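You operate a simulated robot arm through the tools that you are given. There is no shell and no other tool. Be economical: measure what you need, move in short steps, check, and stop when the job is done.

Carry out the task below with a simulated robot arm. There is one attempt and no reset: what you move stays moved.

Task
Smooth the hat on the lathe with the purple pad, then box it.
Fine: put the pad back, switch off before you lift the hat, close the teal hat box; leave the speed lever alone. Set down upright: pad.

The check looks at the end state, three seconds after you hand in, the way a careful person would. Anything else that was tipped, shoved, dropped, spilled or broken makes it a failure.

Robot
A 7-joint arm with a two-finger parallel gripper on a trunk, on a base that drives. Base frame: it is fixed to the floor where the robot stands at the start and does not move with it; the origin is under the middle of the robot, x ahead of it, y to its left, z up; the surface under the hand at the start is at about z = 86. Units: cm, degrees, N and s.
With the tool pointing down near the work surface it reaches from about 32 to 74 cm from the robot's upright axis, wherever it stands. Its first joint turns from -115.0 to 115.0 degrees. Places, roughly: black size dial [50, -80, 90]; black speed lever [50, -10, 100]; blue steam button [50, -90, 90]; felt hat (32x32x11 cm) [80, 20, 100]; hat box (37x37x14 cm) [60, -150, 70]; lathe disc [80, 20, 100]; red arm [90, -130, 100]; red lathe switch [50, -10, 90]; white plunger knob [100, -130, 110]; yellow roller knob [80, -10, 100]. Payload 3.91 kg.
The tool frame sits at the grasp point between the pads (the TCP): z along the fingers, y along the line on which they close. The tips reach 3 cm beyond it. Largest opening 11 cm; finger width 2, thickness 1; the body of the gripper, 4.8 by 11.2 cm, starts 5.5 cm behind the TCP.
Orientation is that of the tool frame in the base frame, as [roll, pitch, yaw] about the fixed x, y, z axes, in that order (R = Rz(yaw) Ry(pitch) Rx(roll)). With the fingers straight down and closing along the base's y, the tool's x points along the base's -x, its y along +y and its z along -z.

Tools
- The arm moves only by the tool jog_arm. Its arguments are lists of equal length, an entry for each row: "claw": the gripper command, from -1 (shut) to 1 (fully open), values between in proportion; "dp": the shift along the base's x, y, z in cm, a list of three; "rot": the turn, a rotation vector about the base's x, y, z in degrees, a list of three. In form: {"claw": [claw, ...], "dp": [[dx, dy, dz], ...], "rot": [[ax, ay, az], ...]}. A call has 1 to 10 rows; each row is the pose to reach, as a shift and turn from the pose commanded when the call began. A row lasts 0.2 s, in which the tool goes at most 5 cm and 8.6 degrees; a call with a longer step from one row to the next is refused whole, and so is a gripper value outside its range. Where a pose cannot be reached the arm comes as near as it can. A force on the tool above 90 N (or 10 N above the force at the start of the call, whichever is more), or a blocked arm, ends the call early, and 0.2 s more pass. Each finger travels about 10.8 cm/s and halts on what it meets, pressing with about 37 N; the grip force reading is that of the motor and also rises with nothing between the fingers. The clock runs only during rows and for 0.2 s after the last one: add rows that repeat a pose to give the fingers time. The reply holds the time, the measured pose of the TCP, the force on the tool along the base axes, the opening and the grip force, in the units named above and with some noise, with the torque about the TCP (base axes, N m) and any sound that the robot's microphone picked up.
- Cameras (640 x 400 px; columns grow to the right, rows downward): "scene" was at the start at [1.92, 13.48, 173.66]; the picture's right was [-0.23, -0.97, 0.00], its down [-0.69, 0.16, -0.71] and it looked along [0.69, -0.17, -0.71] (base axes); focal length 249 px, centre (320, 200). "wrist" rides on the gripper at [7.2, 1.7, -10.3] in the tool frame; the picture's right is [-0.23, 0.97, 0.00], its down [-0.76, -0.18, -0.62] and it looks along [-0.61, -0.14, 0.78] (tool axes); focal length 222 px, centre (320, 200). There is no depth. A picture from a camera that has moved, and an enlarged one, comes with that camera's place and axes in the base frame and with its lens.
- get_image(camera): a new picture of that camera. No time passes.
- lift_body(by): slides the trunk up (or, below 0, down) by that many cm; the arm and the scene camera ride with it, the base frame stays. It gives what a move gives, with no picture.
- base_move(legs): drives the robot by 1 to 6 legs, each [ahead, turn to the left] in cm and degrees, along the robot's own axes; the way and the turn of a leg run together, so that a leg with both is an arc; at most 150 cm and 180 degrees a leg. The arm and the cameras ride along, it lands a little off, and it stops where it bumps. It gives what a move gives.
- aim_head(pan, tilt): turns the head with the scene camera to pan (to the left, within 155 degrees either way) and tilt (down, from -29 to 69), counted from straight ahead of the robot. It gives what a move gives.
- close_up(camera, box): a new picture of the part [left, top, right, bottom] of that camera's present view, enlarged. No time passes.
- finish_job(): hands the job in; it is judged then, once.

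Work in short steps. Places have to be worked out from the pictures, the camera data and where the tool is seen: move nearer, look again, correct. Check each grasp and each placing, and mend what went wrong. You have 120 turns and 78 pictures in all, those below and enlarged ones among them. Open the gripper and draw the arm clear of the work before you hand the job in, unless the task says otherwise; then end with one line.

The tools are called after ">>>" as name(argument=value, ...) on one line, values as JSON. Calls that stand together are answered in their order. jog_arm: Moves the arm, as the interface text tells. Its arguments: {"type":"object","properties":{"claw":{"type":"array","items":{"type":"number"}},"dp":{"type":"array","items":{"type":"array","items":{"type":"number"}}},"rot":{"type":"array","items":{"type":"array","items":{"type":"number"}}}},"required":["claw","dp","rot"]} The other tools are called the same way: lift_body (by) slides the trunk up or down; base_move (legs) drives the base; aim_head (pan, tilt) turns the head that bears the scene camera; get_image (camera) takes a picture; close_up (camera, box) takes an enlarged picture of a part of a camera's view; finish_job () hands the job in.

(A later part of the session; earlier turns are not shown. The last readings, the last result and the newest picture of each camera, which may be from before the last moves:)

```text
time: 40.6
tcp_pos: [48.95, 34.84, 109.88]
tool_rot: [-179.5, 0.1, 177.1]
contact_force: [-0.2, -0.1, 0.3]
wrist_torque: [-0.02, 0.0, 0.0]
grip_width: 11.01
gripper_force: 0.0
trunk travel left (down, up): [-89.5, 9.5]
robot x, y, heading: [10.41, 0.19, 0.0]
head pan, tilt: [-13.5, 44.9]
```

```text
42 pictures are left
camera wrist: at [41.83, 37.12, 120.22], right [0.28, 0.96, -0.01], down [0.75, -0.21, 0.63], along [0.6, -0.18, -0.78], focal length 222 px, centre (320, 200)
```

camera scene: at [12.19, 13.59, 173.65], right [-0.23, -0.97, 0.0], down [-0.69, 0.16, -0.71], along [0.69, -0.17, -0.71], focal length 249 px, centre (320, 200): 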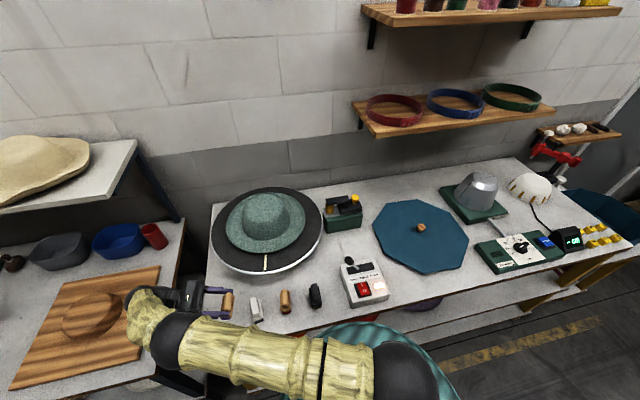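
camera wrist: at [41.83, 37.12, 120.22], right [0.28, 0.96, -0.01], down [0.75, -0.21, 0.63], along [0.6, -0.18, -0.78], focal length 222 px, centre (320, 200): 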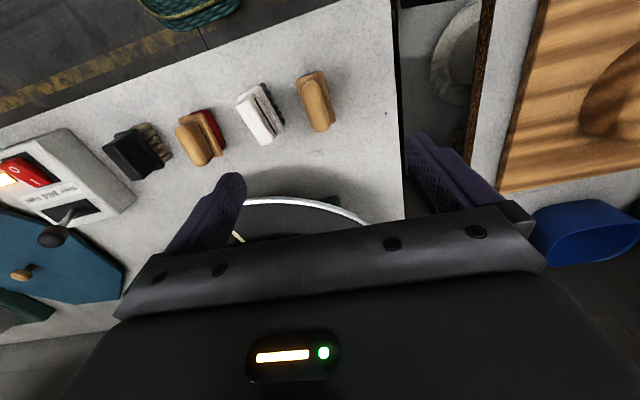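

The pad handle is at about (48.5, 34.3) and the white pad's edge is near y = 29. I descend with the fingers only about 6 cm open, to z = 93.5 so the tips stay above the block, then grip the handle.

>>> jog_arm(claw=[0.6, 0.1, 0.1, 0.1, 0.1, 0.1], dp=[[-0.2, -0.5, 0], [-0.2, -0.5, -4], [-0.2, -0.5, -8], [-0.2, -0.5, -11], [-0.2, -0.5, -13], [-0.2, -0.5, -13]], rot=[[0, 0, -2], [0, 0, -2], [0, 0, -2], [0, 0, -2], [0, 0, -2], [0, 0, -2]])

>>> close_up(camera="wrist", box=[200, 70, 440, 230])

```text
time: 42.0
tcp_pos: [48.74, 34.33, 96.87]
tool_rot: [-179.6, 0.0, 175.1]
contact_force: [-0.3, -0.1, -0.6]
wrist_torque: [0.01, 0.01, 0.01]
grip_width: 6.04
gripper_force: 0.0
trunk travel left (down, up): [-89.5, 9.5]
robot x, y, heading: [10.28, 0.06, 0.1]
head pan, tilt: [-13.5, 44.9]
```

```text
2.50 times, centred on (320, 150) of wrist
camera zoom: at [41.73, 36.86, 107.13], right [0.31, 0.95, -0.01], down [0.74, -0.24, 0.63], along [0.59, -0.2, -0.78], focal length 555 px, centre (320, 325)
```

zoom: 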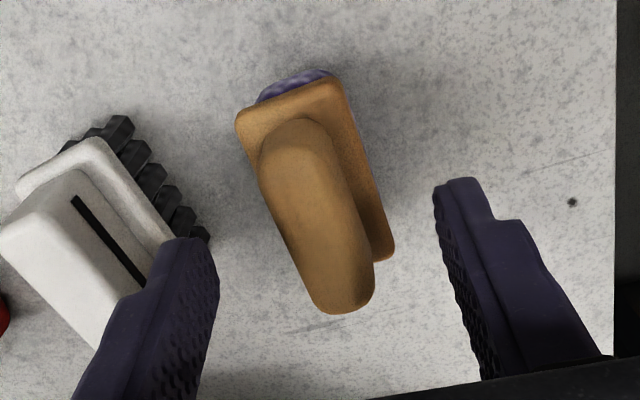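

Clearance to the white pad is about 1 cm. I descend the last 3.3 cm and close on the handle.

>>> jog_arm(claw=[0.1, 0.1, 0.1, -0.3, -1, -1, -1], dp=[[-0.3, 0.2, -1.5], [-0.3, 0.2, -3.2], [-0.3, 0.2, -3.2], [-0.3, 0.2, -3.2], [-0.3, 0.2, -3.2], [-0.3, 0.2, -3.2], [-0.3, 0.2, -3.2]], rot=[[0, 0, 2], [0, 0, 2], [0, 0, 2], [0, 0, 2], [0, 0, 2], [0, 0, 2], [0, 0, 2]])

>>> jog_arm(claw=[-1, -1, -1], dp=[[0, 0, 0], [0, 0, 0.5], [0, 0, 1.5]], rot=[[0, 0, 0], [0, 0, 0], [0, 0, 0]])

>>> close_up(camera="wrist", box=[200, 70, 440, 230])

```text
time: 43.6
tcp_pos: [48.39, 34.61, 93.73]
tool_rot: [-179.6, 0.1, 177.2]
contact_force: [0.1, 0.3, 0.5]
wrist_torque: [0.06, 0.01, -0.04]
grip_width: 2.15
gripper_force: 37.5
trunk travel left (down, up): [-89.5, 9.5]
robot x, y, heading: [10.13, -0.08, -0.1]
head pan, tilt: [-13.5, 44.9]
```

```text
time: 44.4
tcp_pos: [48.4, 34.52, 95.32]
tool_rot: [-179.5, 0.1, 177.2]
contact_force: [0.1, 0.1, -0.5]
wrist_torque: [-0.01, -0.01, 0.01]
grip_width: 2.15
gripper_force: 36.8
trunk travel left (down, up): [-89.5, 9.5]
robot x, y, heading: [10.35, 0.17, 0.0]
head pan, tilt: [-13.5, 44.9]
```

```text
2.50 times, centred on (320, 150) of wrist
camera zoom: at [41.23, 36.77, 105.62], right [0.27, 0.96, -0.01], down [0.75, -0.21, 0.63], along [0.6, -0.18, -0.78], focal length 555 px, centre (320, 325)
```

zoom: 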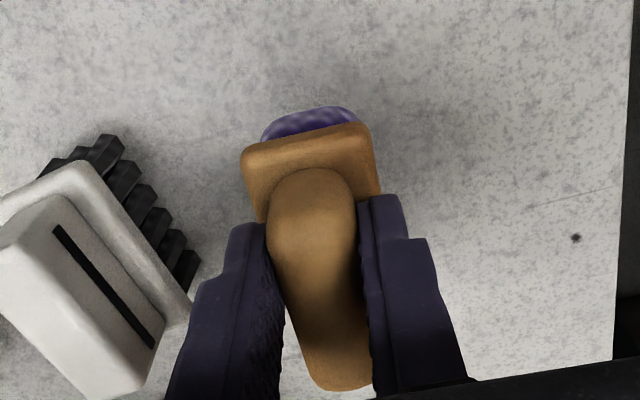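

The handle is gripped firmly at 2.15 cm, and the pad's underside is about 7.7 cm below the TCP. I lift and look at the hat.

>>> jog_arm(claw=[-1, -1, -1, -1, -1, -1, -1, -1, -1], dp=[[0, 0, 4], [0, 0, 8], [0, 0, 12], [0, 0, 16], [0, 0, 20], [0, 0, 24], [0, 0, 28], [0, 0, 30], [0, 0, 30]], rot=[[0, 0, 0], [0, 0, 0], [0, 0, 0], [0, 0, 0], [0, 0, 0], [0, 0, 0], [0, 0, 0], [0, 0, 0], [0, 0, 0]])

>>> close_up(camera="scene", box=[180, 140, 340, 280])

>>> get_image(camera="wrist")

```text
time: 46.4
tcp_pos: [48.18, 34.56, 125.29]
tool_rot: [-179.5, 0.1, 177.2]
contact_force: [-0.2, -0.8, -1.2]
wrist_torque: [0.03, -0.01, 0.01]
grip_width: 2.15
gripper_force: 37.0
trunk travel left (down, up): [-89.5, 9.5]
robot x, y, heading: [10.29, 0.13, 0.0]
head pan, tilt: [-13.5, 44.9]
```

```text
2.86 times, centred on (260, 210) of scene
camera zoom: at [12.18, 13.53, 178.15], right [-0.23, -0.97, 0.0], down [-0.69, 0.16, -0.71], along [0.69, -0.16, -0.71], focal length 710 px, centre (491, 171)
```

zoom: 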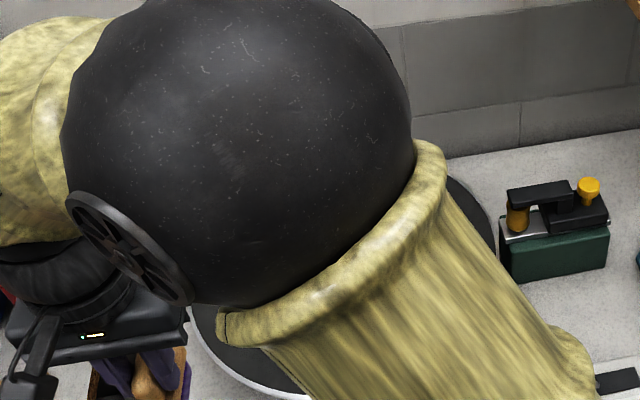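

```text
38 pictures are left
camera wrist: at [41.09, 36.78, 135.64], right [0.27, 0.96, -0.01], down [0.75, -0.21, 0.63], along [0.6, -0.18, -0.78], focal length 222 px, centre (320, 200)
```

wrist: 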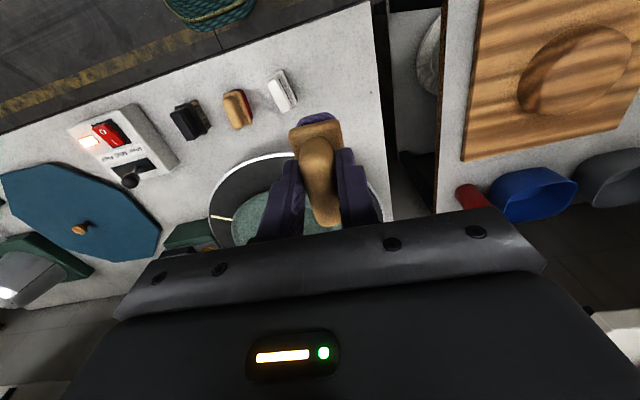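

From the first views I put the disc centre at about (81, 19), its top at z ≈ 95.5, and the crown top at z ≈ 106. I move the pad above the near part of the brim, around (69, 19).

>>> jog_arm(claw=[-1, -1, -1, -1, -1, -1, -1, -1], dp=[[2.5, -2.5, 0], [5, -5, 0], [7.5, -7.5, 0], [10.5, -10, 0], [13.5, -12.5, 0], [17, -15, 0], [20.3, -15.3, 0], [20.3, -15.3, 0]], rot=[[0, 0, 0.4], [0, 0, 0.8], [0, 0, 1.2], [0, 0, 1.6], [0, 0, 2], [0, 0, 2.4], [0, 0, 2.8], [0, 0, 2.8]])

>>> get_image(camera="wrist")

>>> get_image(camera="scene")

```text
time: 48.2
tcp_pos: [68.79, 19.34, 125.09]
tool_rot: [-179.7, 0.1, -179.9]
contact_force: [-0.1, 0.9, -0.6]
wrist_torque: [0.0, -0.03, -0.02]
grip_width: 2.15
gripper_force: 37.1
trunk travel left (down, up): [-89.5, 9.5]
robot x, y, heading: [10.29, 0.05, -0.2]
head pan, tilt: [-13.5, 44.9]
```

```text
37 pictures are left
camera wrist: at [61.61, 21.15, 135.38], right [0.23, 0.97, -0.01], down [0.76, -0.17, 0.63], along [0.61, -0.15, -0.78], focal length 222 px, centre (320, 200)
```

wrist: 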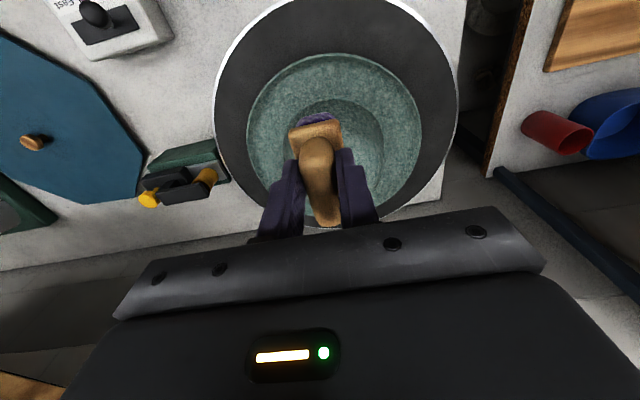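

```text
36 pictures are left
camera scene: at [12.06, 13.45, 178.16], right [-0.23, -0.97, 0.0], down [-0.69, 0.16, -0.71], along [0.69, -0.16, -0.71], focal length 249 px, centre (320, 200)
```

scene: 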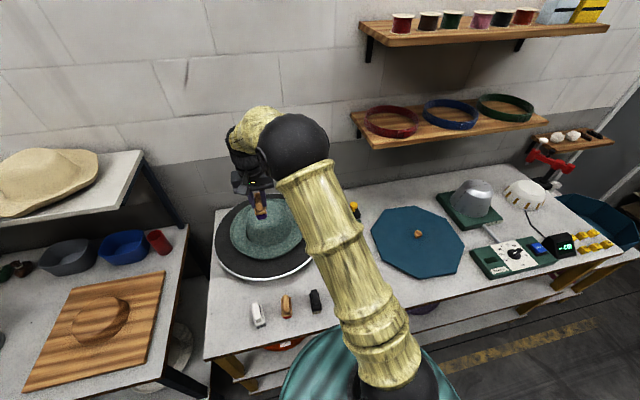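

The disc and hat centre agree at about (81, 19.3). I shift to x = 67.8, keeping the pad off the crown, and descend near the brim.

>>> jog_arm(claw=[-1, -1, -1, -1, -1, -1], dp=[[-1, 0, -4], [-1, 0, -8], [-1, 0, -12], [-1, 0, -15], [-1, 0, -17], [-1, 0, -17]], rot=[[0, 0, 0], [0, 0, 0], [0, 0, 0], [0, 0, 0], [0, 0, 0], [0, 0, 0]])

>>> get_image(camera="wrist")

>>> close_up(camera="scene", box=[200, 150, 340, 290])

```text
time: 49.6
tcp_pos: [67.74, 19.25, 108.08]
tool_rot: [-179.6, 0.2, 179.9]
contact_force: [-0.3, 0.2, -0.7]
wrist_torque: [0.02, -0.01, 0.02]
grip_width: 2.13
gripper_force: 37.6
trunk travel left (down, up): [-89.5, 9.5]
robot x, y, heading: [10.01, 0.31, 0.1]
head pan, tilt: [-13.5, 44.9]
```

```text
35 pictures are left
camera wrist: at [60.49, 21.14, 118.37], right [0.23, 0.97, -0.01], down [0.76, -0.17, 0.63], along [0.61, -0.15, -0.78], focal length 222 px, centre (320, 200)
```

wrist: 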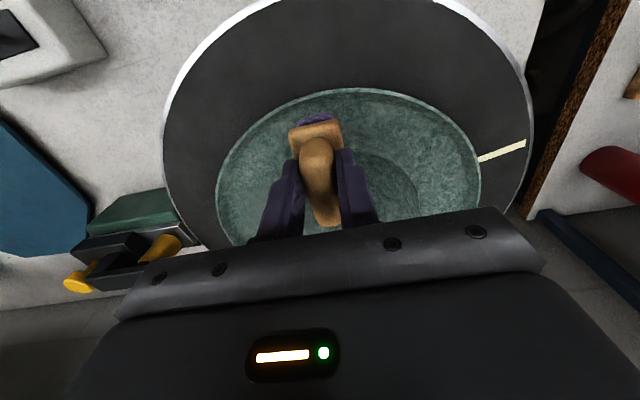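

```text
2.86 times, centred on (270, 220) of scene
camera zoom: at [12.14, 13.49, 178.16], right [-0.23, -0.97, 0.0], down [-0.69, 0.16, -0.71], along [0.69, -0.16, -0.71], focal length 710 px, centre (463, 143)
```

zoom: 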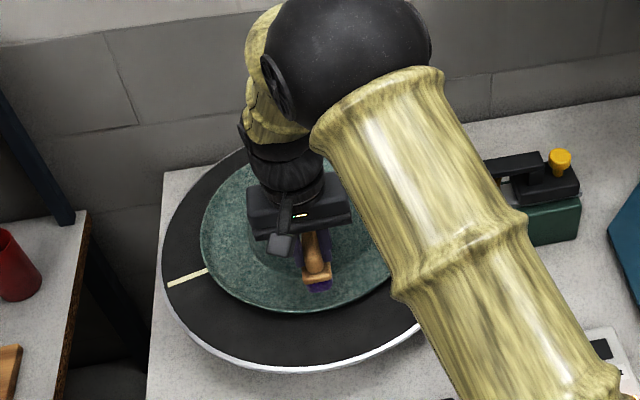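

The pad is above the near brim. I lower gently in small steps, watching the force.

>>> jog_arm(claw=[-1, -1, -1], dp=[[0, 0, -0.5], [0, 0, -1], [0, 0, -1.5]], rot=[[0, 0, 0], [0, 0, 0], [0, 0, 0]])

>>> jog_arm(claw=[-1, -1], dp=[[0, 0, -0.4], [0, 0, -0.7]], rot=[[0, 0, 0], [0, 0, 0]])

```text
time: 50.4
tcp_pos: [67.65, 19.16, 106.65]
tool_rot: [-179.6, 0.1, -180.0]
contact_force: [-2.8, -1.0, -0.5]
wrist_torque: [-0.1, 0.41, -0.07]
grip_width: 2.16
gripper_force: 37.1
trunk travel left (down, up): [-89.5, 9.5]
robot x, y, heading: [10.11, -0.02, -0.1]
head pan, tilt: [-13.5, 44.9]
```

```text
time: 51.0
tcp_pos: [67.64, 19.07, 106.35]
tool_rot: [-179.6, 0.5, 179.9]
contact_force: [-3.4, -11.5, 30.9]
wrist_torque: [-1.04, 0.47, -0.21]
grip_width: 2.19
gripper_force: 37.2
trunk travel left (down, up): [-89.5, 9.5]
robot x, y, heading: [10.28, 0.24, 0.3]
head pan, tilt: [-13.5, 44.9]
```

In contact, but 31 N is rather hard. I ease up and hold with light pressure for a while.

>>> jog_arm(claw=[-1, -1, -1, -1, -1, -1, -1, -1, -1, -1], dp=[[-0.3, 0, 0.3], [-0.3, 0, 0.35], [-0.3, 0, 0.35], [-0.3, 0, 0.35], [-0.3, 0, 0.35], [-0.3, 0, 0.35], [-0.3, 0, 0.35], [-0.3, 0, 0.35], [-0.3, 0, 0.35], [-0.3, 0, 0.35]], rot=[[0, 0, 0], [0, 0, 0], [0, 0, 0], [0, 0, 0], [0, 0, 0], [0, 0, 0], [0, 0, 0], [0, 0, 0], [0, 0, 0], [0, 0, 0]])

>>> get_image(camera="wrist")

```text
time: 53.2
tcp_pos: [67.43, 19.05, 106.36]
tool_rot: [-179.5, 0.1, 179.9]
contact_force: [8.4, -8.8, 15.5]
wrist_torque: [-0.86, -0.4, -0.08]
grip_width: 2.14
gripper_force: 36.7
trunk travel left (down, up): [-89.5, 9.5]
robot x, y, heading: [10.02, 0.16, 0.1]
head pan, tilt: [-13.5, 44.9]
```

```text
33 pictures are left
camera wrist: at [60.21, 20.93, 116.69], right [0.23, 0.97, -0.01], down [0.76, -0.17, 0.63], along [0.61, -0.15, -0.78], focal length 222 px, centre (320, 200)
```

wrist: 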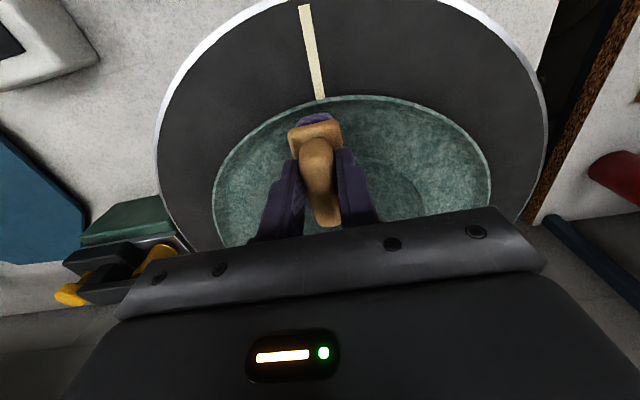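

Pressure is about 15 N with rubbing friction. I keep the pad there for several more turns.

>>> jog_arm(claw=[-1, -1, -1, -1, -1, -1, -1, -1, -1, -1], dp=[[0, 0, 0], [0, 0, 0], [0, 0, 0], [0, 0, 0], [0, 0, 0], [0, 0, 0], [0, 0, 0], [0, 0, 0], [0, 0, 0], [0, 0, 0]], rot=[[0, 0, 0], [0, 0, 0], [0, 0, 0], [0, 0, 0], [0, 0, 0], [0, 0, 0], [0, 0, 0], [0, 0, 0], [0, 0, 0], [0, 0, 0]])

>>> jog_arm(claw=[-1, -1, -1, -1, -1, -1, -1, -1, -1, -1], dp=[[0, 0, 0], [0, 0, 0], [0, 0, 0], [0, 0, 0], [0, 0, 0], [0, 0, 0], [0, 0, 0], [0, 0, 0], [0, 0, 0], [0, 0, 0]], rot=[[0, 0, 0], [0, 0, 0], [0, 0, 0], [0, 0, 0], [0, 0, 0], [0, 0, 0], [0, 0, 0], [0, 0, 0], [0, 0, 0], [0, 0, 0]])

>>> jog_arm(claw=[-1, -1, -1, -1, -1, -1, -1, -1, -1, -1], dp=[[0, 0, 0], [0, 0, 0], [0, 0, 0], [0, 0, 0], [0, 0, 0], [0, 0, 0], [0, 0, 0], [0, 0, 0], [0, 0, 0], [0, 0, 0]], rot=[[0, 0, 0], [0, 0, 0], [0, 0, 0], [0, 0, 0], [0, 0, 0], [0, 0, 0], [0, 0, 0], [0, 0, 0], [0, 0, 0], [0, 0, 0]])

>>> get_image(camera="wrist")

```text
time: 55.4
tcp_pos: [67.41, 19.02, 106.35]
tool_rot: [-179.6, 0.1, -180.0]
contact_force: [4.7, -11.2, 11.6]
wrist_torque: [-0.93, -0.23, -0.13]
grip_width: 2.17
gripper_force: 37.5
trunk travel left (down, up): [-89.5, 9.5]
robot x, y, heading: [10.12, -0.06, 0.1]
head pan, tilt: [-13.5, 44.9]
```

```text
time: 57.6
tcp_pos: [67.38, 18.95, 106.43]
tool_rot: [-179.6, 0.1, 180.0]
contact_force: [3.9, -10.4, 9.1]
wrist_torque: [-0.83, -0.34, -0.16]
grip_width: 2.16
gripper_force: 37.2
trunk travel left (down, up): [-89.5, 9.5]
robot x, y, heading: [10.14, 0.18, 0.3]
head pan, tilt: [-13.5, 44.9]
```

```text
time: 59.8
tcp_pos: [67.41, 19.1, 106.39]
tool_rot: [-179.5, 0.2, 180.0]
contact_force: [0.3, -10.0, 7.6]
wrist_torque: [-0.8, -0.17, -0.13]
grip_width: 2.17
gripper_force: 36.5
trunk travel left (down, up): [-89.5, 9.5]
robot x, y, heading: [10.15, -0.05, 0.1]
head pan, tilt: [-13.5, 44.9]
```

```text
32 pictures are left
camera wrist: at [60.18, 20.93, 116.69], right [0.23, 0.97, -0.01], down [0.76, -0.17, 0.63], along [0.61, -0.15, -0.78], focal length 222 px, centre (320, 200)
```

wrist: 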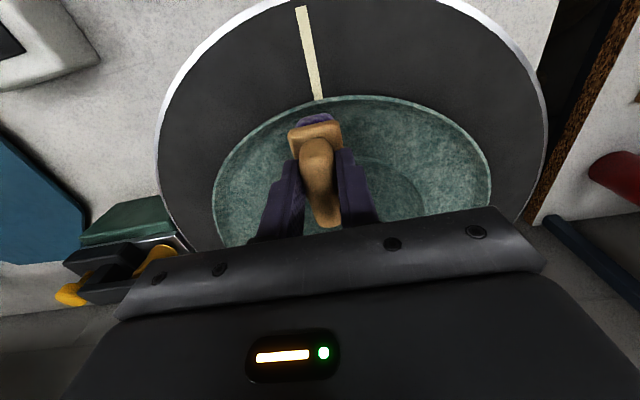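

The disc mark is in exactly the same place as 6 s ago, so the disc may be stalled under the pad. I ease up slightly and check.

>>> jog_arm(claw=[-1, -1, -1], dp=[[0, 0, 0.2], [0, 0, 0.3], [0, 0, 0.3]], rot=[[0, 0, 0], [0, 0, 0], [0, 0, 0]])

>>> get_image(camera="wrist")

```text
time: 60.6
tcp_pos: [67.52, 19.32, 106.61]
tool_rot: [-179.5, 0.0, -179.9]
contact_force: [1.5, -3.3, -1.4]
wrist_torque: [-0.25, -0.03, -0.22]
grip_width: 2.15
gripper_force: 37.1
trunk travel left (down, up): [-89.5, 9.5]
robot x, y, heading: [10.55, -0.06, 0.1]
head pan, tilt: [-13.5, 44.9]
```

```text
31 pictures are left
camera wrist: at [60.26, 21.1, 116.93], right [0.23, 0.97, -0.01], down [0.76, -0.17, 0.62], along [0.61, -0.15, -0.78], focal length 222 px, centre (320, 200)
```

wrist: 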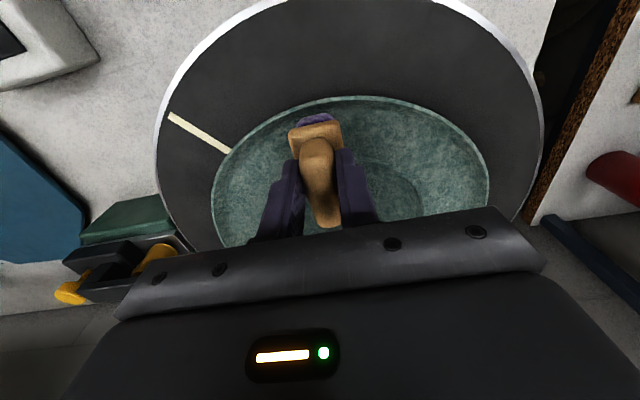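

Confirmed: it was stalled and now turns again under a light touch (about 3 N of drag). I hold this for several turns.

>>> jog_arm(claw=[-1, -1, -1, -1, -1, -1, -1, -1, -1, -1], dp=[[0, 0, 0], [0, 0, 0], [0, 0, 0], [0, 0, 0], [0, 0, 0], [0, 0, 0], [0, 0, 0], [0, 0, 0], [0, 0, 0], [0, 0, 0]], rot=[[0, 0, 0], [0, 0, 0], [0, 0, 0], [0, 0, 0], [0, 0, 0], [0, 0, 0], [0, 0, 0], [0, 0, 0], [0, 0, 0], [0, 0, 0]])

>>> jog_arm(claw=[-1, -1, -1, -1, -1, -1, -1, -1, -1, -1], dp=[[0, 0, 0], [0, 0, 0], [0, 0, 0], [0, 0, 0], [0, 0, 0], [0, 0, 0], [0, 0, 0], [0, 0, 0], [0, 0, 0], [0, 0, 0]], rot=[[0, 0, 0], [0, 0, 0], [0, 0, 0], [0, 0, 0], [0, 0, 0], [0, 0, 0], [0, 0, 0], [0, 0, 0], [0, 0, 0], [0, 0, 0]])

>>> jog_arm(claw=[-1, -1, -1, -1, -1, -1, -1, -1, -1, -1], dp=[[0, 0, 0], [0, 0, 0], [0, 0, 0], [0, 0, 0], [0, 0, 0], [0, 0, 0], [0, 0, 0], [0, 0, 0], [0, 0, 0], [0, 0, 0]], rot=[[0, 0, 0], [0, 0, 0], [0, 0, 0], [0, 0, 0], [0, 0, 0], [0, 0, 0], [0, 0, 0], [0, 0, 0], [0, 0, 0], [0, 0, 0]])

>>> get_image(camera="wrist")

```text
time: 62.8
tcp_pos: [67.52, 19.08, 106.65]
tool_rot: [-179.7, 0.1, 179.9]
contact_force: [-1.4, -0.2, -1.3]
wrist_torque: [0.04, 0.14, 0.05]
grip_width: 2.11
gripper_force: 36.8
trunk travel left (down, up): [-89.5, 9.5]
robot x, y, heading: [10.23, -0.1, 0.4]
head pan, tilt: [-13.5, 44.9]
```

```text
time: 65.0
tcp_pos: [67.48, 19.23, 106.7]
tool_rot: [-179.7, 0.1, -179.9]
contact_force: [-0.8, 0.0, -0.9]
wrist_torque: [0.06, 0.04, -0.02]
grip_width: 2.16
gripper_force: 37.0
trunk travel left (down, up): [-89.5, 9.5]
robot x, y, heading: [10.36, -0.04, 0.0]
head pan, tilt: [-13.5, 44.9]
```

```text
time: 67.2
tcp_pos: [67.48, 19.19, 106.7]
tool_rot: [-179.6, 0.1, -180.0]
contact_force: [-1.5, 0.2, -0.7]
wrist_torque: [0.0, 0.31, 0.04]
grip_width: 2.15
gripper_force: 37.0
trunk travel left (down, up): [-89.5, 9.5]
robot x, y, heading: [10.69, 0.07, -0.1]
head pan, tilt: [-13.5, 44.9]
```

```text
30 pictures are left
camera wrist: at [60.23, 21.07, 116.96], right [0.23, 0.97, -0.01], down [0.76, -0.17, 0.63], along [0.61, -0.15, -0.78], focal length 222 px, centre (320, 200)
```

wrist: 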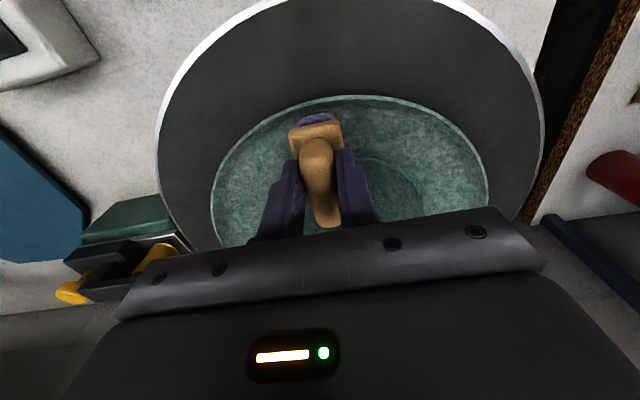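

Contact is only grazing now. I press 0.12 cm lower for steady light contact.

>>> jog_arm(claw=[-1, -1, -1, -1, -1], dp=[[0, 0, -0.12], [0, 0, -0.12], [0, 0, -0.12], [0, 0, -0.12], [0, 0, -0.12]], rot=[[0, 0, 0], [0, 0, 0], [0, 0, 0], [0, 0, 0], [0, 0, 0]])

>>> jog_arm(claw=[-1, -1, -1, -1, -1, -1, -1, -1, -1, -1], dp=[[0, 0, -0.05], [0, 0, -0.05], [0, 0, -0.05], [0, 0, -0.05], [0, 0, -0.05], [0, 0, -0.05], [0, 0, -0.05], [0, 0, -0.05], [0, 0, -0.05], [0, 0, -0.05]], rot=[[0, 0, 0], [0, 0, 0], [0, 0, 0], [0, 0, 0], [0, 0, 0], [0, 0, 0], [0, 0, 0], [0, 0, 0], [0, 0, 0], [0, 0, 0]])

```text
time: 68.4
tcp_pos: [67.36, 19.28, 106.55]
tool_rot: [-179.6, 0.0, -180.0]
contact_force: [-0.7, -0.4, -1.4]
wrist_torque: [0.0, 0.05, -0.01]
grip_width: 2.17
gripper_force: 36.7
trunk travel left (down, up): [-89.5, 9.5]
robot x, y, heading: [10.18, -0.11, 0.3]
head pan, tilt: [-13.5, 44.9]
```

```text
time: 70.6
tcp_pos: [67.38, 19.24, 106.54]
tool_rot: [-179.6, 0.1, 180.0]
contact_force: [-1.2, -0.2, -0.6]
wrist_torque: [-0.05, 0.07, -0.03]
grip_width: 2.15
gripper_force: 36.5
trunk travel left (down, up): [-89.5, 9.5]
robot x, y, heading: [10.21, -0.15, -0.0]
head pan, tilt: [-13.5, 44.9]
```

Still barely touching, so I go another 0.15 cm lower.

>>> jog_arm(claw=[-1, -1, -1, -1, -1], dp=[[0, 0, -0.1], [0, 0, -0.1], [0, 0, -0.1], [0, 0, -0.1], [0, 0, -0.1]], rot=[[0, 0, 0], [0, 0, 0], [0, 0, 0], [0, 0, 0], [0, 0, 0]])

>>> jog_arm(claw=[-1, -1, -1, -1, -1], dp=[[0, 0, -0.1], [0, 0, -0.1], [0, 0, -0.1], [0, 0, -0.1], [0, 0, -0.1]], rot=[[0, 0, 0], [0, 0, 0], [0, 0, 0], [0, 0, 0], [0, 0, 0]])

```text
time: 71.8
tcp_pos: [67.37, 19.22, 106.45]
tool_rot: [-179.6, 0.1, 179.9]
contact_force: [-1.1, -0.2, -1.3]
wrist_torque: [0.0, 0.1, 0.02]
grip_width: 2.18
gripper_force: 37.0
trunk travel left (down, up): [-89.5, 9.5]
robot x, y, heading: [10.08, -0.21, -0.1]
head pan, tilt: [-13.5, 44.9]
```

```text
time: 73.0
tcp_pos: [67.15, 19.25, 106.28]
tool_rot: [-179.6, 0.1, 179.9]
contact_force: [-3.6, -4.4, 4.4]
wrist_torque: [-0.56, -0.03, -0.05]
grip_width: 2.15
gripper_force: 37.3
trunk travel left (down, up): [-89.5, 9.5]
robot x, y, heading: [9.98, 0.34, 0.0]
head pan, tilt: [-13.5, 44.9]
```

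Contact is now about 5 N with 4 N of drag. I hold and check that the disc still turns.

>>> jog_arm(claw=[-1, -1, -1, -1, -1, -1, -1, -1, -1, -1], dp=[[0, 0, 0], [0, 0, 0], [0, 0, 0], [0, 0, 0], [0, 0, 0], [0, 0, 0], [0, 0, 0], [0, 0, 0], [0, 0, 0], [0, 0, 0]], rot=[[0, 0, 0], [0, 0, 0], [0, 0, 0], [0, 0, 0], [0, 0, 0], [0, 0, 0], [0, 0, 0], [0, 0, 0], [0, 0, 0], [0, 0, 0]])

>>> get_image(camera="wrist")

>>> jog_arm(claw=[-1, -1, -1, -1, -1, -1, -1], dp=[[0, 0, 0], [0, 0, 0], [0, 0, 0], [0, 0, 0], [0, 0, 0], [0, 0, 0], [0, 0, 0]], rot=[[0, 0, 0], [0, 0, 0], [0, 0, 0], [0, 0, 0], [0, 0, 0], [0, 0, 0], [0, 0, 0]])

>>> get_image(camera="wrist")

```text
time: 75.2
tcp_pos: [67.52, 19.18, 106.42]
tool_rot: [-179.7, 0.1, 180.0]
contact_force: [5.1, -9.0, 6.2]
wrist_torque: [-0.71, -0.32, -0.07]
grip_width: 2.14
gripper_force: 37.5
trunk travel left (down, up): [-89.5, 9.5]
robot x, y, heading: [10.45, -0.04, 0.3]
head pan, tilt: [-13.5, 44.9]
```

```text
29 pictures are left
camera wrist: at [60.18, 20.95, 116.7], right [0.23, 0.97, -0.01], down [0.76, -0.17, 0.63], along [0.61, -0.15, -0.78], focal length 222 px, centre (320, 200)
```

wrist: 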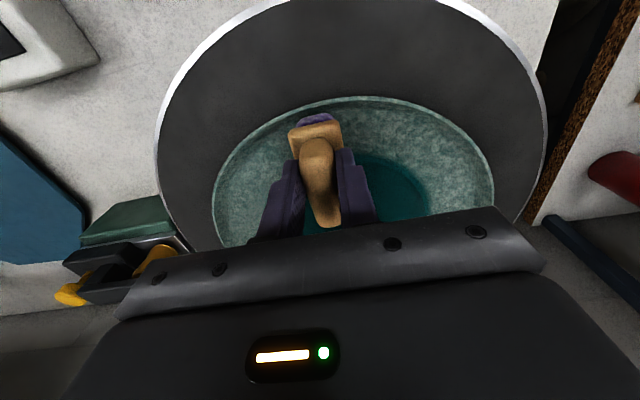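

```text
time: 76.8
tcp_pos: [67.37, 19.04, 106.45]
tool_rot: [-179.5, 0.1, 180.0]
contact_force: [3.7, -9.3, 5.6]
wrist_torque: [-0.72, -0.36, -0.15]
grip_width: 2.14
gripper_force: 37.1
trunk travel left (down, up): [-89.5, 9.5]
robot x, y, heading: [9.97, -0.23, 0.1]
head pan, tilt: [-13.5, 44.9]
```

```text
28 pictures are left
camera wrist: at [60.18, 20.91, 116.7], right [0.23, 0.97, -0.01], down [0.76, -0.17, 0.63], along [0.61, -0.15, -0.78], focal length 222 px, centre (320, 200)
```

wrist: 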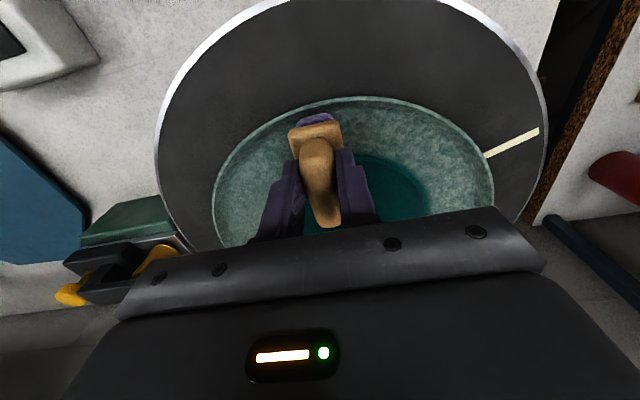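

The crown has turned smooth and dark teal, so the smoothing shows by zone. The brim is still rough; the pad's end was bearing on the crown. I shift the pad outward about 1.5 cm so it rests only on the brim.

>>> jog_arm(claw=[-1, -1, -1, -1, -1, -1, -1], dp=[[0, 0, 0.6], [-1.5, 0, 0.6], [-1.5, 0, 0.2], [-1.5, 0, -0.1], [-1.5, 0, -0.3], [-1.5, 0, -0.4], [-1.5, 0, -0.4]], rot=[[0, 0, 0], [0, 0, 0], [0, 0, 0], [0, 0, 0], [0, 0, 0], [0, 0, 0], [0, 0, 0]])

>>> jog_arm(claw=[-1, -1, -1, -1], dp=[[0, 0, -0.2], [0, 0, -0.3], [0, 0, -0.3], [0, 0, -0.3]], rot=[[0, 0, 0], [0, 0, 0], [0, 0, 0], [0, 0, 0]])

```text
time: 78.4
tcp_pos: [65.83, 18.94, 106.24]
tool_rot: [-179.7, 0.4, -179.9]
contact_force: [4.4, -8.5, 33.2]
wrist_torque: [-0.24, 0.07, 0.06]
grip_width: 2.19
gripper_force: 37.0
trunk travel left (down, up): [-89.5, 9.5]
robot x, y, heading: [10.28, -0.02, 0.3]
head pan, tilt: [-13.5, 44.9]
```

```text
time: 79.4
tcp_pos: [65.7, 19.0, 105.86]
tool_rot: [-179.8, 0.2, -180.0]
contact_force: [5.4, -8.0, 31.8]
wrist_torque: [-0.23, -0.05, 0.02]
grip_width: 2.17
gripper_force: 37.6
trunk travel left (down, up): [-89.5, 9.5]
robot x, y, heading: [10.47, 0.13, -0.0]
head pan, tilt: [-13.5, 44.9]
```

That is about 32 N, too much. I ease off 0.4 cm and check the force and the turning.

>>> jog_arm(claw=[-1, -1, -1, -1, -1], dp=[[0, 0, 0.3], [0, 0, 0.4], [0, 0, 0.4], [0, 0, 0.4], [0, 0, 0.4]], rot=[[0, 0, 0], [0, 0, 0], [0, 0, 0], [0, 0, 0], [0, 0, 0]])

>>> jog_arm(claw=[-1, -1, -1, -1, -1, -1, -1], dp=[[0, 0, 0], [0, 0, 0], [0, 0, 0], [0, 0, 0], [0, 0, 0], [0, 0, 0], [0, 0, 0]], rot=[[0, 0, 0], [0, 0, 0], [0, 0, 0], [0, 0, 0], [0, 0, 0], [0, 0, 0], [0, 0, 0]])

>>> get_image(camera="wrist")

```text
time: 80.6
tcp_pos: [65.97, 19.25, 105.84]
tool_rot: [-179.6, -0.1, -180.0]
contact_force: [-0.1, -0.2, -1.4]
wrist_torque: [0.02, 0.06, -0.03]
grip_width: 2.17
gripper_force: 37.3
trunk travel left (down, up): [-89.5, 9.5]
robot x, y, heading: [10.35, -0.18, 0.2]
head pan, tilt: [-13.5, 44.9]
```

```text
time: 82.2
tcp_pos: [65.96, 19.2, 105.87]
tool_rot: [-179.6, 0.1, 180.0]
contact_force: [-0.1, -0.1, -1.8]
wrist_torque: [-0.04, 0.0, 0.02]
grip_width: 2.14
gripper_force: 37.5
trunk travel left (down, up): [-89.5, 9.5]
robot x, y, heading: [10.16, -0.19, 0.3]
head pan, tilt: [-13.5, 44.9]
```

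```text
27 pictures are left
camera wrist: at [58.69, 21.05, 116.28], right [0.23, 0.97, -0.01], down [0.76, -0.17, 0.63], along [0.61, -0.15, -0.78], focal length 222 px, centre (320, 200)
```

wrist: 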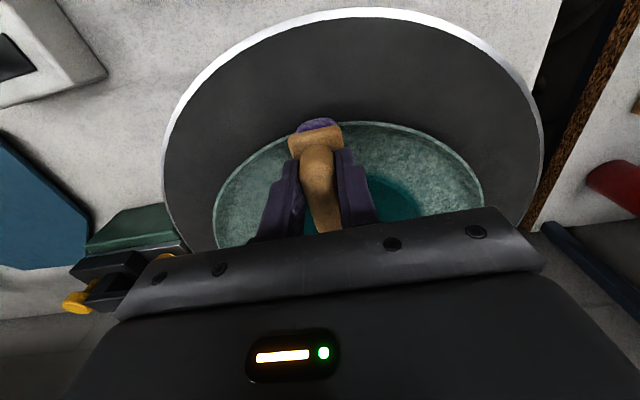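

It's out of contact at z = 105.86. I lower in 0.1–0.2 cm steps to find a light, rubbing contact on the brim.

>>> jog_arm(claw=[-1, -1, -1, -1], dp=[[0, 0, -0.1], [0, 0, -0.2], [0, 0, -0.2], [0, 0, -0.2]], rot=[[0, 0, 0], [0, 0, 0], [0, 0, 0], [0, 0, 0]])

>>> jog_arm(claw=[-1, -1, -1, -1], dp=[[0, 0, -0.1], [0, 0, -0.1], [0, 0, -0.1], [0, 0, -0.1]], rot=[[0, 0, 0], [0, 0, 0], [0, 0, 0], [0, 0, 0]])

```text
time: 83.2
tcp_pos: [65.87, 19.11, 105.81]
tool_rot: [-179.6, 0.2, -179.9]
contact_force: [-0.1, -0.5, -1.8]
wrist_torque: [0.0, -0.06, 0.05]
grip_width: 2.14
gripper_force: 36.9
trunk travel left (down, up): [-89.5, 9.5]
robot x, y, heading: [10.1, 0.08, 0.3]
head pan, tilt: [-13.5, 44.9]
```

```text
time: 84.2
tcp_pos: [65.88, 19.04, 105.93]
tool_rot: [-179.5, 0.2, 180.0]
contact_force: [-0.3, -5.4, 10.8]
wrist_torque: [-0.19, 0.12, 0.03]
grip_width: 2.14
gripper_force: 37.6
trunk travel left (down, up): [-89.5, 9.5]
robot x, y, heading: [10.44, -0.2, 0.2]
head pan, tilt: [-13.5, 44.9]
```

Good: about 11 N with 5 N of drag. I hold here and check the turning.

>>> jog_arm(claw=[-1, -1, -1, -1, -1, -1, -1, -1, -1, -1], dp=[[0, 0, 0], [0, 0, 0], [0, 0, 0], [0, 0, 0], [0, 0, 0], [0, 0, 0], [0, 0, 0], [0, 0, 0], [0, 0, 0], [0, 0, 0]], rot=[[0, 0, 0], [0, 0, 0], [0, 0, 0], [0, 0, 0], [0, 0, 0], [0, 0, 0], [0, 0, 0], [0, 0, 0], [0, 0, 0], [0, 0, 0]])

>>> jog_arm(claw=[-1, -1, -1, -1, -1, -1, -1, -1, -1, -1], dp=[[0, 0, 0], [0, 0, 0], [0, 0, 0], [0, 0, 0], [0, 0, 0], [0, 0, 0], [0, 0, 0], [0, 0, 0], [0, 0, 0], [0, 0, 0]], rot=[[0, 0, 0], [0, 0, 0], [0, 0, 0], [0, 0, 0], [0, 0, 0], [0, 0, 0], [0, 0, 0], [0, 0, 0], [0, 0, 0], [0, 0, 0]])

>>> jog_arm(claw=[-1, -1, -1, -1, -1, -1, -1, -1, -1, -1], dp=[[0, 0, 0], [0, 0, 0], [0, 0, 0], [0, 0, 0], [0, 0, 0], [0, 0, 0], [0, 0, 0], [0, 0, 0], [0, 0, 0], [0, 0, 0]], rot=[[0, 0, 0], [0, 0, 0], [0, 0, 0], [0, 0, 0], [0, 0, 0], [0, 0, 0], [0, 0, 0], [0, 0, 0], [0, 0, 0], [0, 0, 0]])

>>> get_image(camera="wrist")

```text
time: 86.4
tcp_pos: [65.9, 19.07, 105.65]
tool_rot: [-179.7, 0.1, -180.0]
contact_force: [-0.3, -7.9, 14.8]
wrist_torque: [-0.33, 0.21, 0.09]
grip_width: 2.14
gripper_force: 37.0
trunk travel left (down, up): [-89.5, 9.5]
robot x, y, heading: [10.08, -0.19, 0.2]
head pan, tilt: [-13.5, 44.9]
```

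```text
time: 88.6
tcp_pos: [65.85, 19.07, 105.81]
tool_rot: [-179.7, 0.2, 180.0]
contact_force: [-0.1, -7.4, 13.8]
wrist_torque: [-0.32, 0.18, 0.1]
grip_width: 2.14
gripper_force: 37.1
trunk travel left (down, up): [-89.5, 9.5]
robot x, y, heading: [10.69, 0.15, 0.1]
head pan, tilt: [-13.5, 44.9]
```

```text
time: 90.8
tcp_pos: [65.83, 19.01, 105.79]
tool_rot: [-179.5, 0.1, 180.0]
contact_force: [0.5, -7.5, 12.9]
wrist_torque: [-0.35, 0.14, 0.1]
grip_width: 2.17
gripper_force: 37.2
trunk travel left (down, up): [-89.5, 9.5]
robot x, y, heading: [10.33, -0.12, 0.0]
head pan, tilt: [-13.5, 44.9]
```

```text
26 pictures are left
camera wrist: at [58.61, 20.93, 116.09], right [0.23, 0.97, -0.01], down [0.76, -0.17, 0.63], along [0.61, -0.15, -0.78], focal length 222 px, centre (320, 200)
```

wrist: 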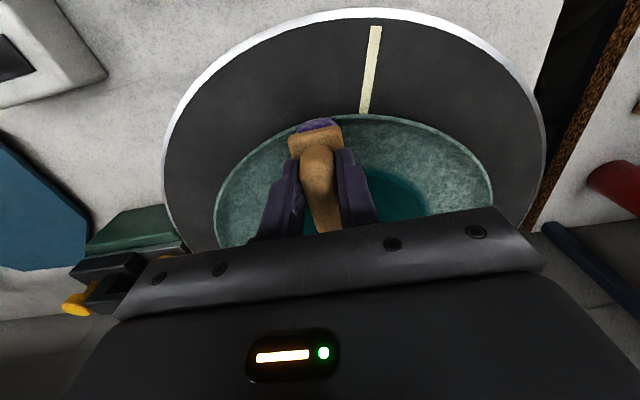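

It may be stalled again at this drag, so I ease off by 0.12 cm and compare.

>>> jog_arm(claw=[-1, -1, -1, -1, -1, -1, -1, -1], dp=[[0, 0, 0.12], [0, 0, 0.12], [0, 0, 0.12], [0, 0, 0.12], [0, 0, 0.12], [0, 0, 0.12], [0, 0, 0.12], [0, 0, 0.12]], rot=[[0, 0, 0], [0, 0, 0], [0, 0, 0], [0, 0, 0], [0, 0, 0], [0, 0, 0], [0, 0, 0], [0, 0, 0]])

>>> get_image(camera="wrist")

```text
time: 92.6
tcp_pos: [65.94, 19.25, 105.86]
tool_rot: [-179.6, 0.0, -179.9]
contact_force: [-0.5, -0.7, 1.0]
wrist_torque: [-0.01, 0.02, -0.01]
grip_width: 2.14
gripper_force: 37.6
trunk travel left (down, up): [-89.5, 9.5]
robot x, y, heading: [10.32, -0.22, 0.3]
head pan, tilt: [-13.5, 44.9]
```

```text
25 pictures are left
camera wrist: at [58.63, 21.03, 116.11], right [0.23, 0.97, -0.01], down [0.76, -0.17, 0.63], along [0.61, -0.15, -0.78], focal length 222 px, centre (320, 200)
```

wrist: 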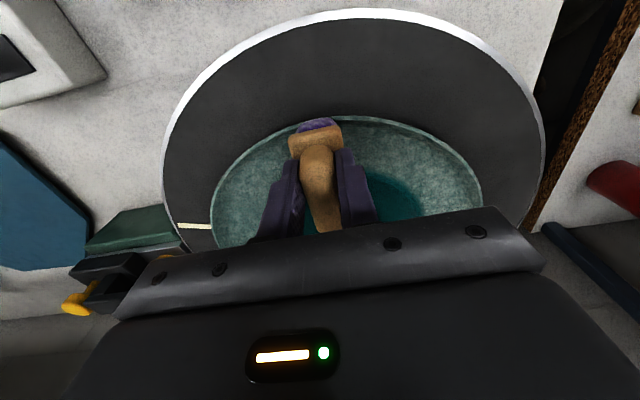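

It's turning, with about 2–3 N of contact. I press 0.05 cm lower and hold for several turns.

>>> jog_arm(claw=[-1, -1, -1, -1, -1, -1, -1, -1, -1, -1], dp=[[0, 0, -0.04], [0, 0, -0.04], [0, 0, -0.04], [0, 0, -0.04], [0, 0, -0.04], [0, 0, -0.04], [0, 0, -0.04], [0, 0, -0.04], [0, 0, -0.04], [0, 0, -0.04]], rot=[[0, 0, 0], [0, 0, 0], [0, 0, 0], [0, 0, 0], [0, 0, 0], [0, 0, 0], [0, 0, 0], [0, 0, 0], [0, 0, 0], [0, 0, 0]])

>>> jog_arm(claw=[-1, -1, -1, -1, -1, -1, -1, -1, -1, -1], dp=[[0, 0, 0], [0, 0, 0], [0, 0, 0], [0, 0, 0], [0, 0, 0], [0, 0, 0], [0, 0, 0], [0, 0, 0], [0, 0, 0], [0, 0, 0]], rot=[[0, 0, 0], [0, 0, 0], [0, 0, 0], [0, 0, 0], [0, 0, 0], [0, 0, 0], [0, 0, 0], [0, 0, 0], [0, 0, 0], [0, 0, 0]])

>>> jog_arm(claw=[-1, -1, -1, -1, -1, -1, -1, -1, -1, -1], dp=[[0, 0, 0], [0, 0, 0], [0, 0, 0], [0, 0, 0], [0, 0, 0], [0, 0, 0], [0, 0, 0], [0, 0, 0], [0, 0, 0], [0, 0, 0]], rot=[[0, 0, 0], [0, 0, 0], [0, 0, 0], [0, 0, 0], [0, 0, 0], [0, 0, 0], [0, 0, 0], [0, 0, 0], [0, 0, 0], [0, 0, 0]])

>>> get_image(camera="wrist")

```text
time: 94.8
tcp_pos: [65.95, 19.1, 105.83]
tool_rot: [-179.6, 0.1, -180.0]
contact_force: [0.1, -1.7, 1.4]
wrist_torque: [-0.05, 0.05, -0.01]
grip_width: 2.16
gripper_force: 36.6
trunk travel left (down, up): [-89.5, 9.5]
robot x, y, heading: [10.14, 0.16, 0.1]
head pan, tilt: [-13.5, 44.9]
```

```text
time: 97.0
tcp_pos: [65.87, 19.14, 105.74]
tool_rot: [-179.6, 0.1, -180.0]
contact_force: [0.0, -1.5, 1.8]
wrist_torque: [-0.04, 0.04, 0.02]
grip_width: 2.16
gripper_force: 37.4
trunk travel left (down, up): [-89.5, 9.5]
robot x, y, heading: [10.34, -0.13, 0.2]
head pan, tilt: [-13.5, 44.9]
```

```text
time: 99.2
tcp_pos: [65.98, 19.03, 105.8]
tool_rot: [-179.5, 0.1, 180.0]
contact_force: [0.3, -1.5, 2.4]
wrist_torque: [-0.06, 0.03, 0.02]
grip_width: 2.19
gripper_force: 36.6
trunk travel left (down, up): [-89.5, 9.5]
robot x, y, heading: [10.25, 0.01, 0.1]
head pan, tilt: [-13.5, 44.9]
```

```text
24 pictures are left
camera wrist: at [58.67, 21.03, 116.11], right [0.23, 0.97, -0.01], down [0.76, -0.17, 0.63], along [0.61, -0.15, -0.78], focal length 222 px, centre (320, 200)
```

wrist: 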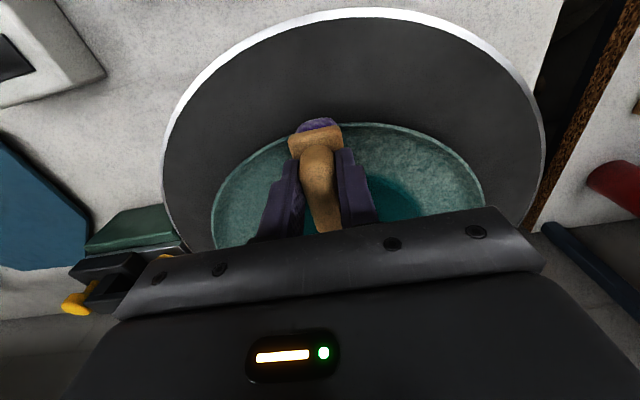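

Steady light rubbing, and the brim colour seems to be changing. I continue with slightly more pressure for more turns.

>>> jog_arm(claw=[-1, -1, -1, -1, -1, -1, -1, -1, -1, -1], dp=[[0, 0, -0.03], [0, 0, -0.03], [0, 0, -0.03], [0, 0, -0.03], [0, 0, -0.03], [0, 0, -0.03], [0, 0, -0.03], [0, 0, -0.03], [0, 0, -0.03], [0, 0, -0.03]], rot=[[0, 0, 0], [0, 0, 0], [0, 0, 0], [0, 0, 0], [0, 0, 0], [0, 0, 0], [0, 0, 0], [0, 0, 0], [0, 0, 0], [0, 0, 0]])

>>> jog_arm(claw=[-1, -1, -1, -1, -1, -1, -1, -1, -1, -1], dp=[[0, 0, 0], [0, 0, 0], [0, 0, 0], [0, 0, 0], [0, 0, 0], [0, 0, 0], [0, 0, 0], [0, 0, 0], [0, 0, 0], [0, 0, 0]], rot=[[0, 0, 0], [0, 0, 0], [0, 0, 0], [0, 0, 0], [0, 0, 0], [0, 0, 0], [0, 0, 0], [0, 0, 0], [0, 0, 0], [0, 0, 0]])

>>> jog_arm(claw=[-1, -1, -1, -1, -1, -1, -1, -1, -1, -1], dp=[[0, 0, 0], [0, 0, 0], [0, 0, 0], [0, 0, 0], [0, 0, 0], [0, 0, 0], [0, 0, 0], [0, 0, 0], [0, 0, 0], [0, 0, 0]], rot=[[0, 0, 0], [0, 0, 0], [0, 0, 0], [0, 0, 0], [0, 0, 0], [0, 0, 0], [0, 0, 0], [0, 0, 0], [0, 0, 0], [0, 0, 0]])

>>> jog_arm(claw=[-1, -1, -1, -1, -1, -1, -1, -1, -1, -1], dp=[[0, 0, 0], [0, 0, 0], [0, 0, 0], [0, 0, 0], [0, 0, 0], [0, 0, 0], [0, 0, 0], [0, 0, 0], [0, 0, 0], [0, 0, 0]], rot=[[0, 0, 0], [0, 0, 0], [0, 0, 0], [0, 0, 0], [0, 0, 0], [0, 0, 0], [0, 0, 0], [0, 0, 0], [0, 0, 0], [0, 0, 0]])

>>> get_image(camera="wrist")

```text
time: 101.4
tcp_pos: [65.76, 19.08, 105.77]
tool_rot: [-179.7, 0.1, 180.0]
contact_force: [-0.2, -2.0, 3.3]
wrist_torque: [-0.09, 0.05, 0.0]
grip_width: 2.13
gripper_force: 37.5
trunk travel left (down, up): [-89.5, 9.5]
robot x, y, heading: [10.07, 0.04, 0.0]
head pan, tilt: [-13.5, 44.9]
```

```text
time: 103.6
tcp_pos: [65.76, 19.1, 105.8]
tool_rot: [-179.7, 0.1, -180.0]
contact_force: [-0.6, -2.9, 3.8]
wrist_torque: [-0.06, 0.09, 0.03]
grip_width: 2.15
gripper_force: 37.1
trunk travel left (down, up): [-89.5, 9.5]
robot x, y, heading: [10.39, -0.12, 0.1]
head pan, tilt: [-13.5, 44.9]
```

```text
time: 105.8
tcp_pos: [65.76, 19.11, 105.87]
tool_rot: [-179.7, 0.2, -179.9]
contact_force: [0.9, -1.5, 4.0]
wrist_torque: [-0.1, 0.03, 0.02]
grip_width: 2.14
gripper_force: 37.5
trunk travel left (down, up): [-89.5, 9.5]
robot x, y, heading: [10.29, -0.05, 0.2]
head pan, tilt: [-13.5, 44.9]
```

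```text
time: 108.0
tcp_pos: [65.85, 19.15, 105.74]
tool_rot: [-179.5, 0.1, 180.0]
contact_force: [1.1, -1.7, 4.5]
wrist_torque: [-0.06, 0.02, -0.02]
grip_width: 2.12
gripper_force: 36.9
trunk travel left (down, up): [-89.5, 9.5]
robot x, y, heading: [10.49, -0.34, 0.4]
head pan, tilt: [-13.5, 44.9]
```

```text
23 pictures are left
camera wrist: at [58.6, 21.01, 116.11], right [0.23, 0.97, -0.01], down [0.76, -0.17, 0.63], along [0.61, -0.15, -0.78], focal length 222 px, centre (320, 200)
```

wrist: 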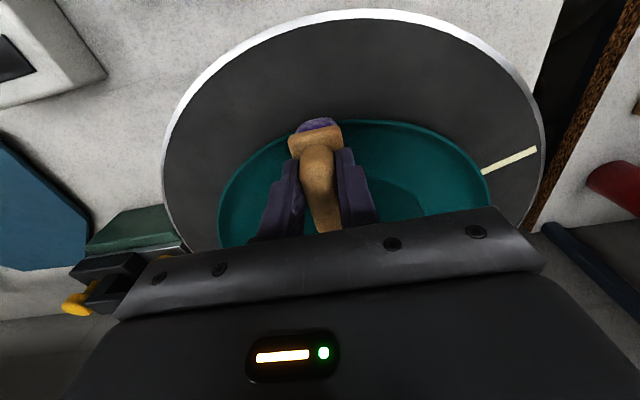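

The brim is now smooth too. I lift off, move towards the pad's spot and check the whole hat with the scene camera.

>>> jog_arm(claw=[-1, -1, -1, -1, -1, -1, -1, -1, -1, -1], dp=[[0, 0, 3], [0, 0, 7], [0, 0, 11], [0, 0, 14], [-3, 3, 14], [-6, 6, 14], [-9, 9, 14], [-12, 12, 14], [-15, 15, 14], [-17, 18, 14]], rot=[[0, 0, 0], [0, 0, 0], [0, 0, 0], [0, 0, 0], [0, 0, 0], [0, 0, 0], [0, 0, 0], [0, 0, 0], [0, 0, 0], [0, 0, 0]])

>>> close_up(camera="scene", box=[180, 150, 340, 290])

>>> get_image(camera="wrist")

```text
time: 110.2
tcp_pos: [48.78, 37.46, 119.87]
tool_rot: [-179.5, 0.0, -180.0]
contact_force: [-0.9, 0.4, -1.4]
wrist_torque: [0.03, 0.02, 0.0]
grip_width: 2.15
gripper_force: 37.0
trunk travel left (down, up): [-89.5, 9.5]
robot x, y, heading: [10.38, 0.09, 0.3]
head pan, tilt: [-13.5, 44.9]
```

```text
2.86 times, centred on (260, 220) of scene
camera zoom: at [12.12, 13.61, 178.14], right [-0.23, -0.97, 0.0], down [-0.69, 0.16, -0.71], along [0.69, -0.17, -0.71], focal length 710 px, centre (491, 143)
```

zoom: 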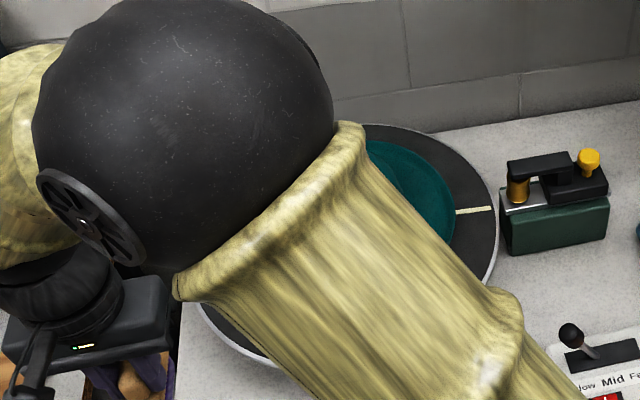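

```text
21 pictures are left
camera wrist: at [41.57, 39.34, 130.15], right [0.23, 0.97, -0.01], down [0.76, -0.17, 0.63], along [0.61, -0.15, -0.78], focal length 222 px, centre (320, 200)
```

wrist: 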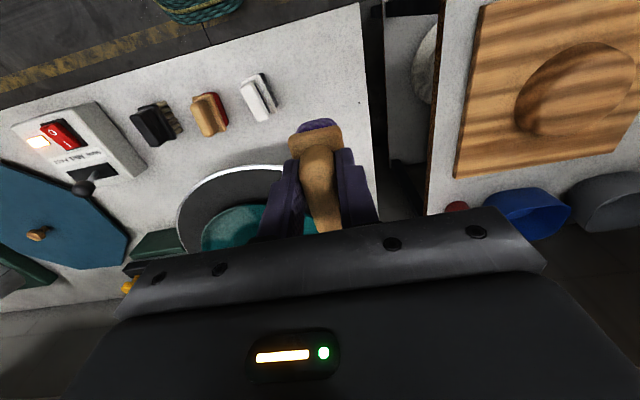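

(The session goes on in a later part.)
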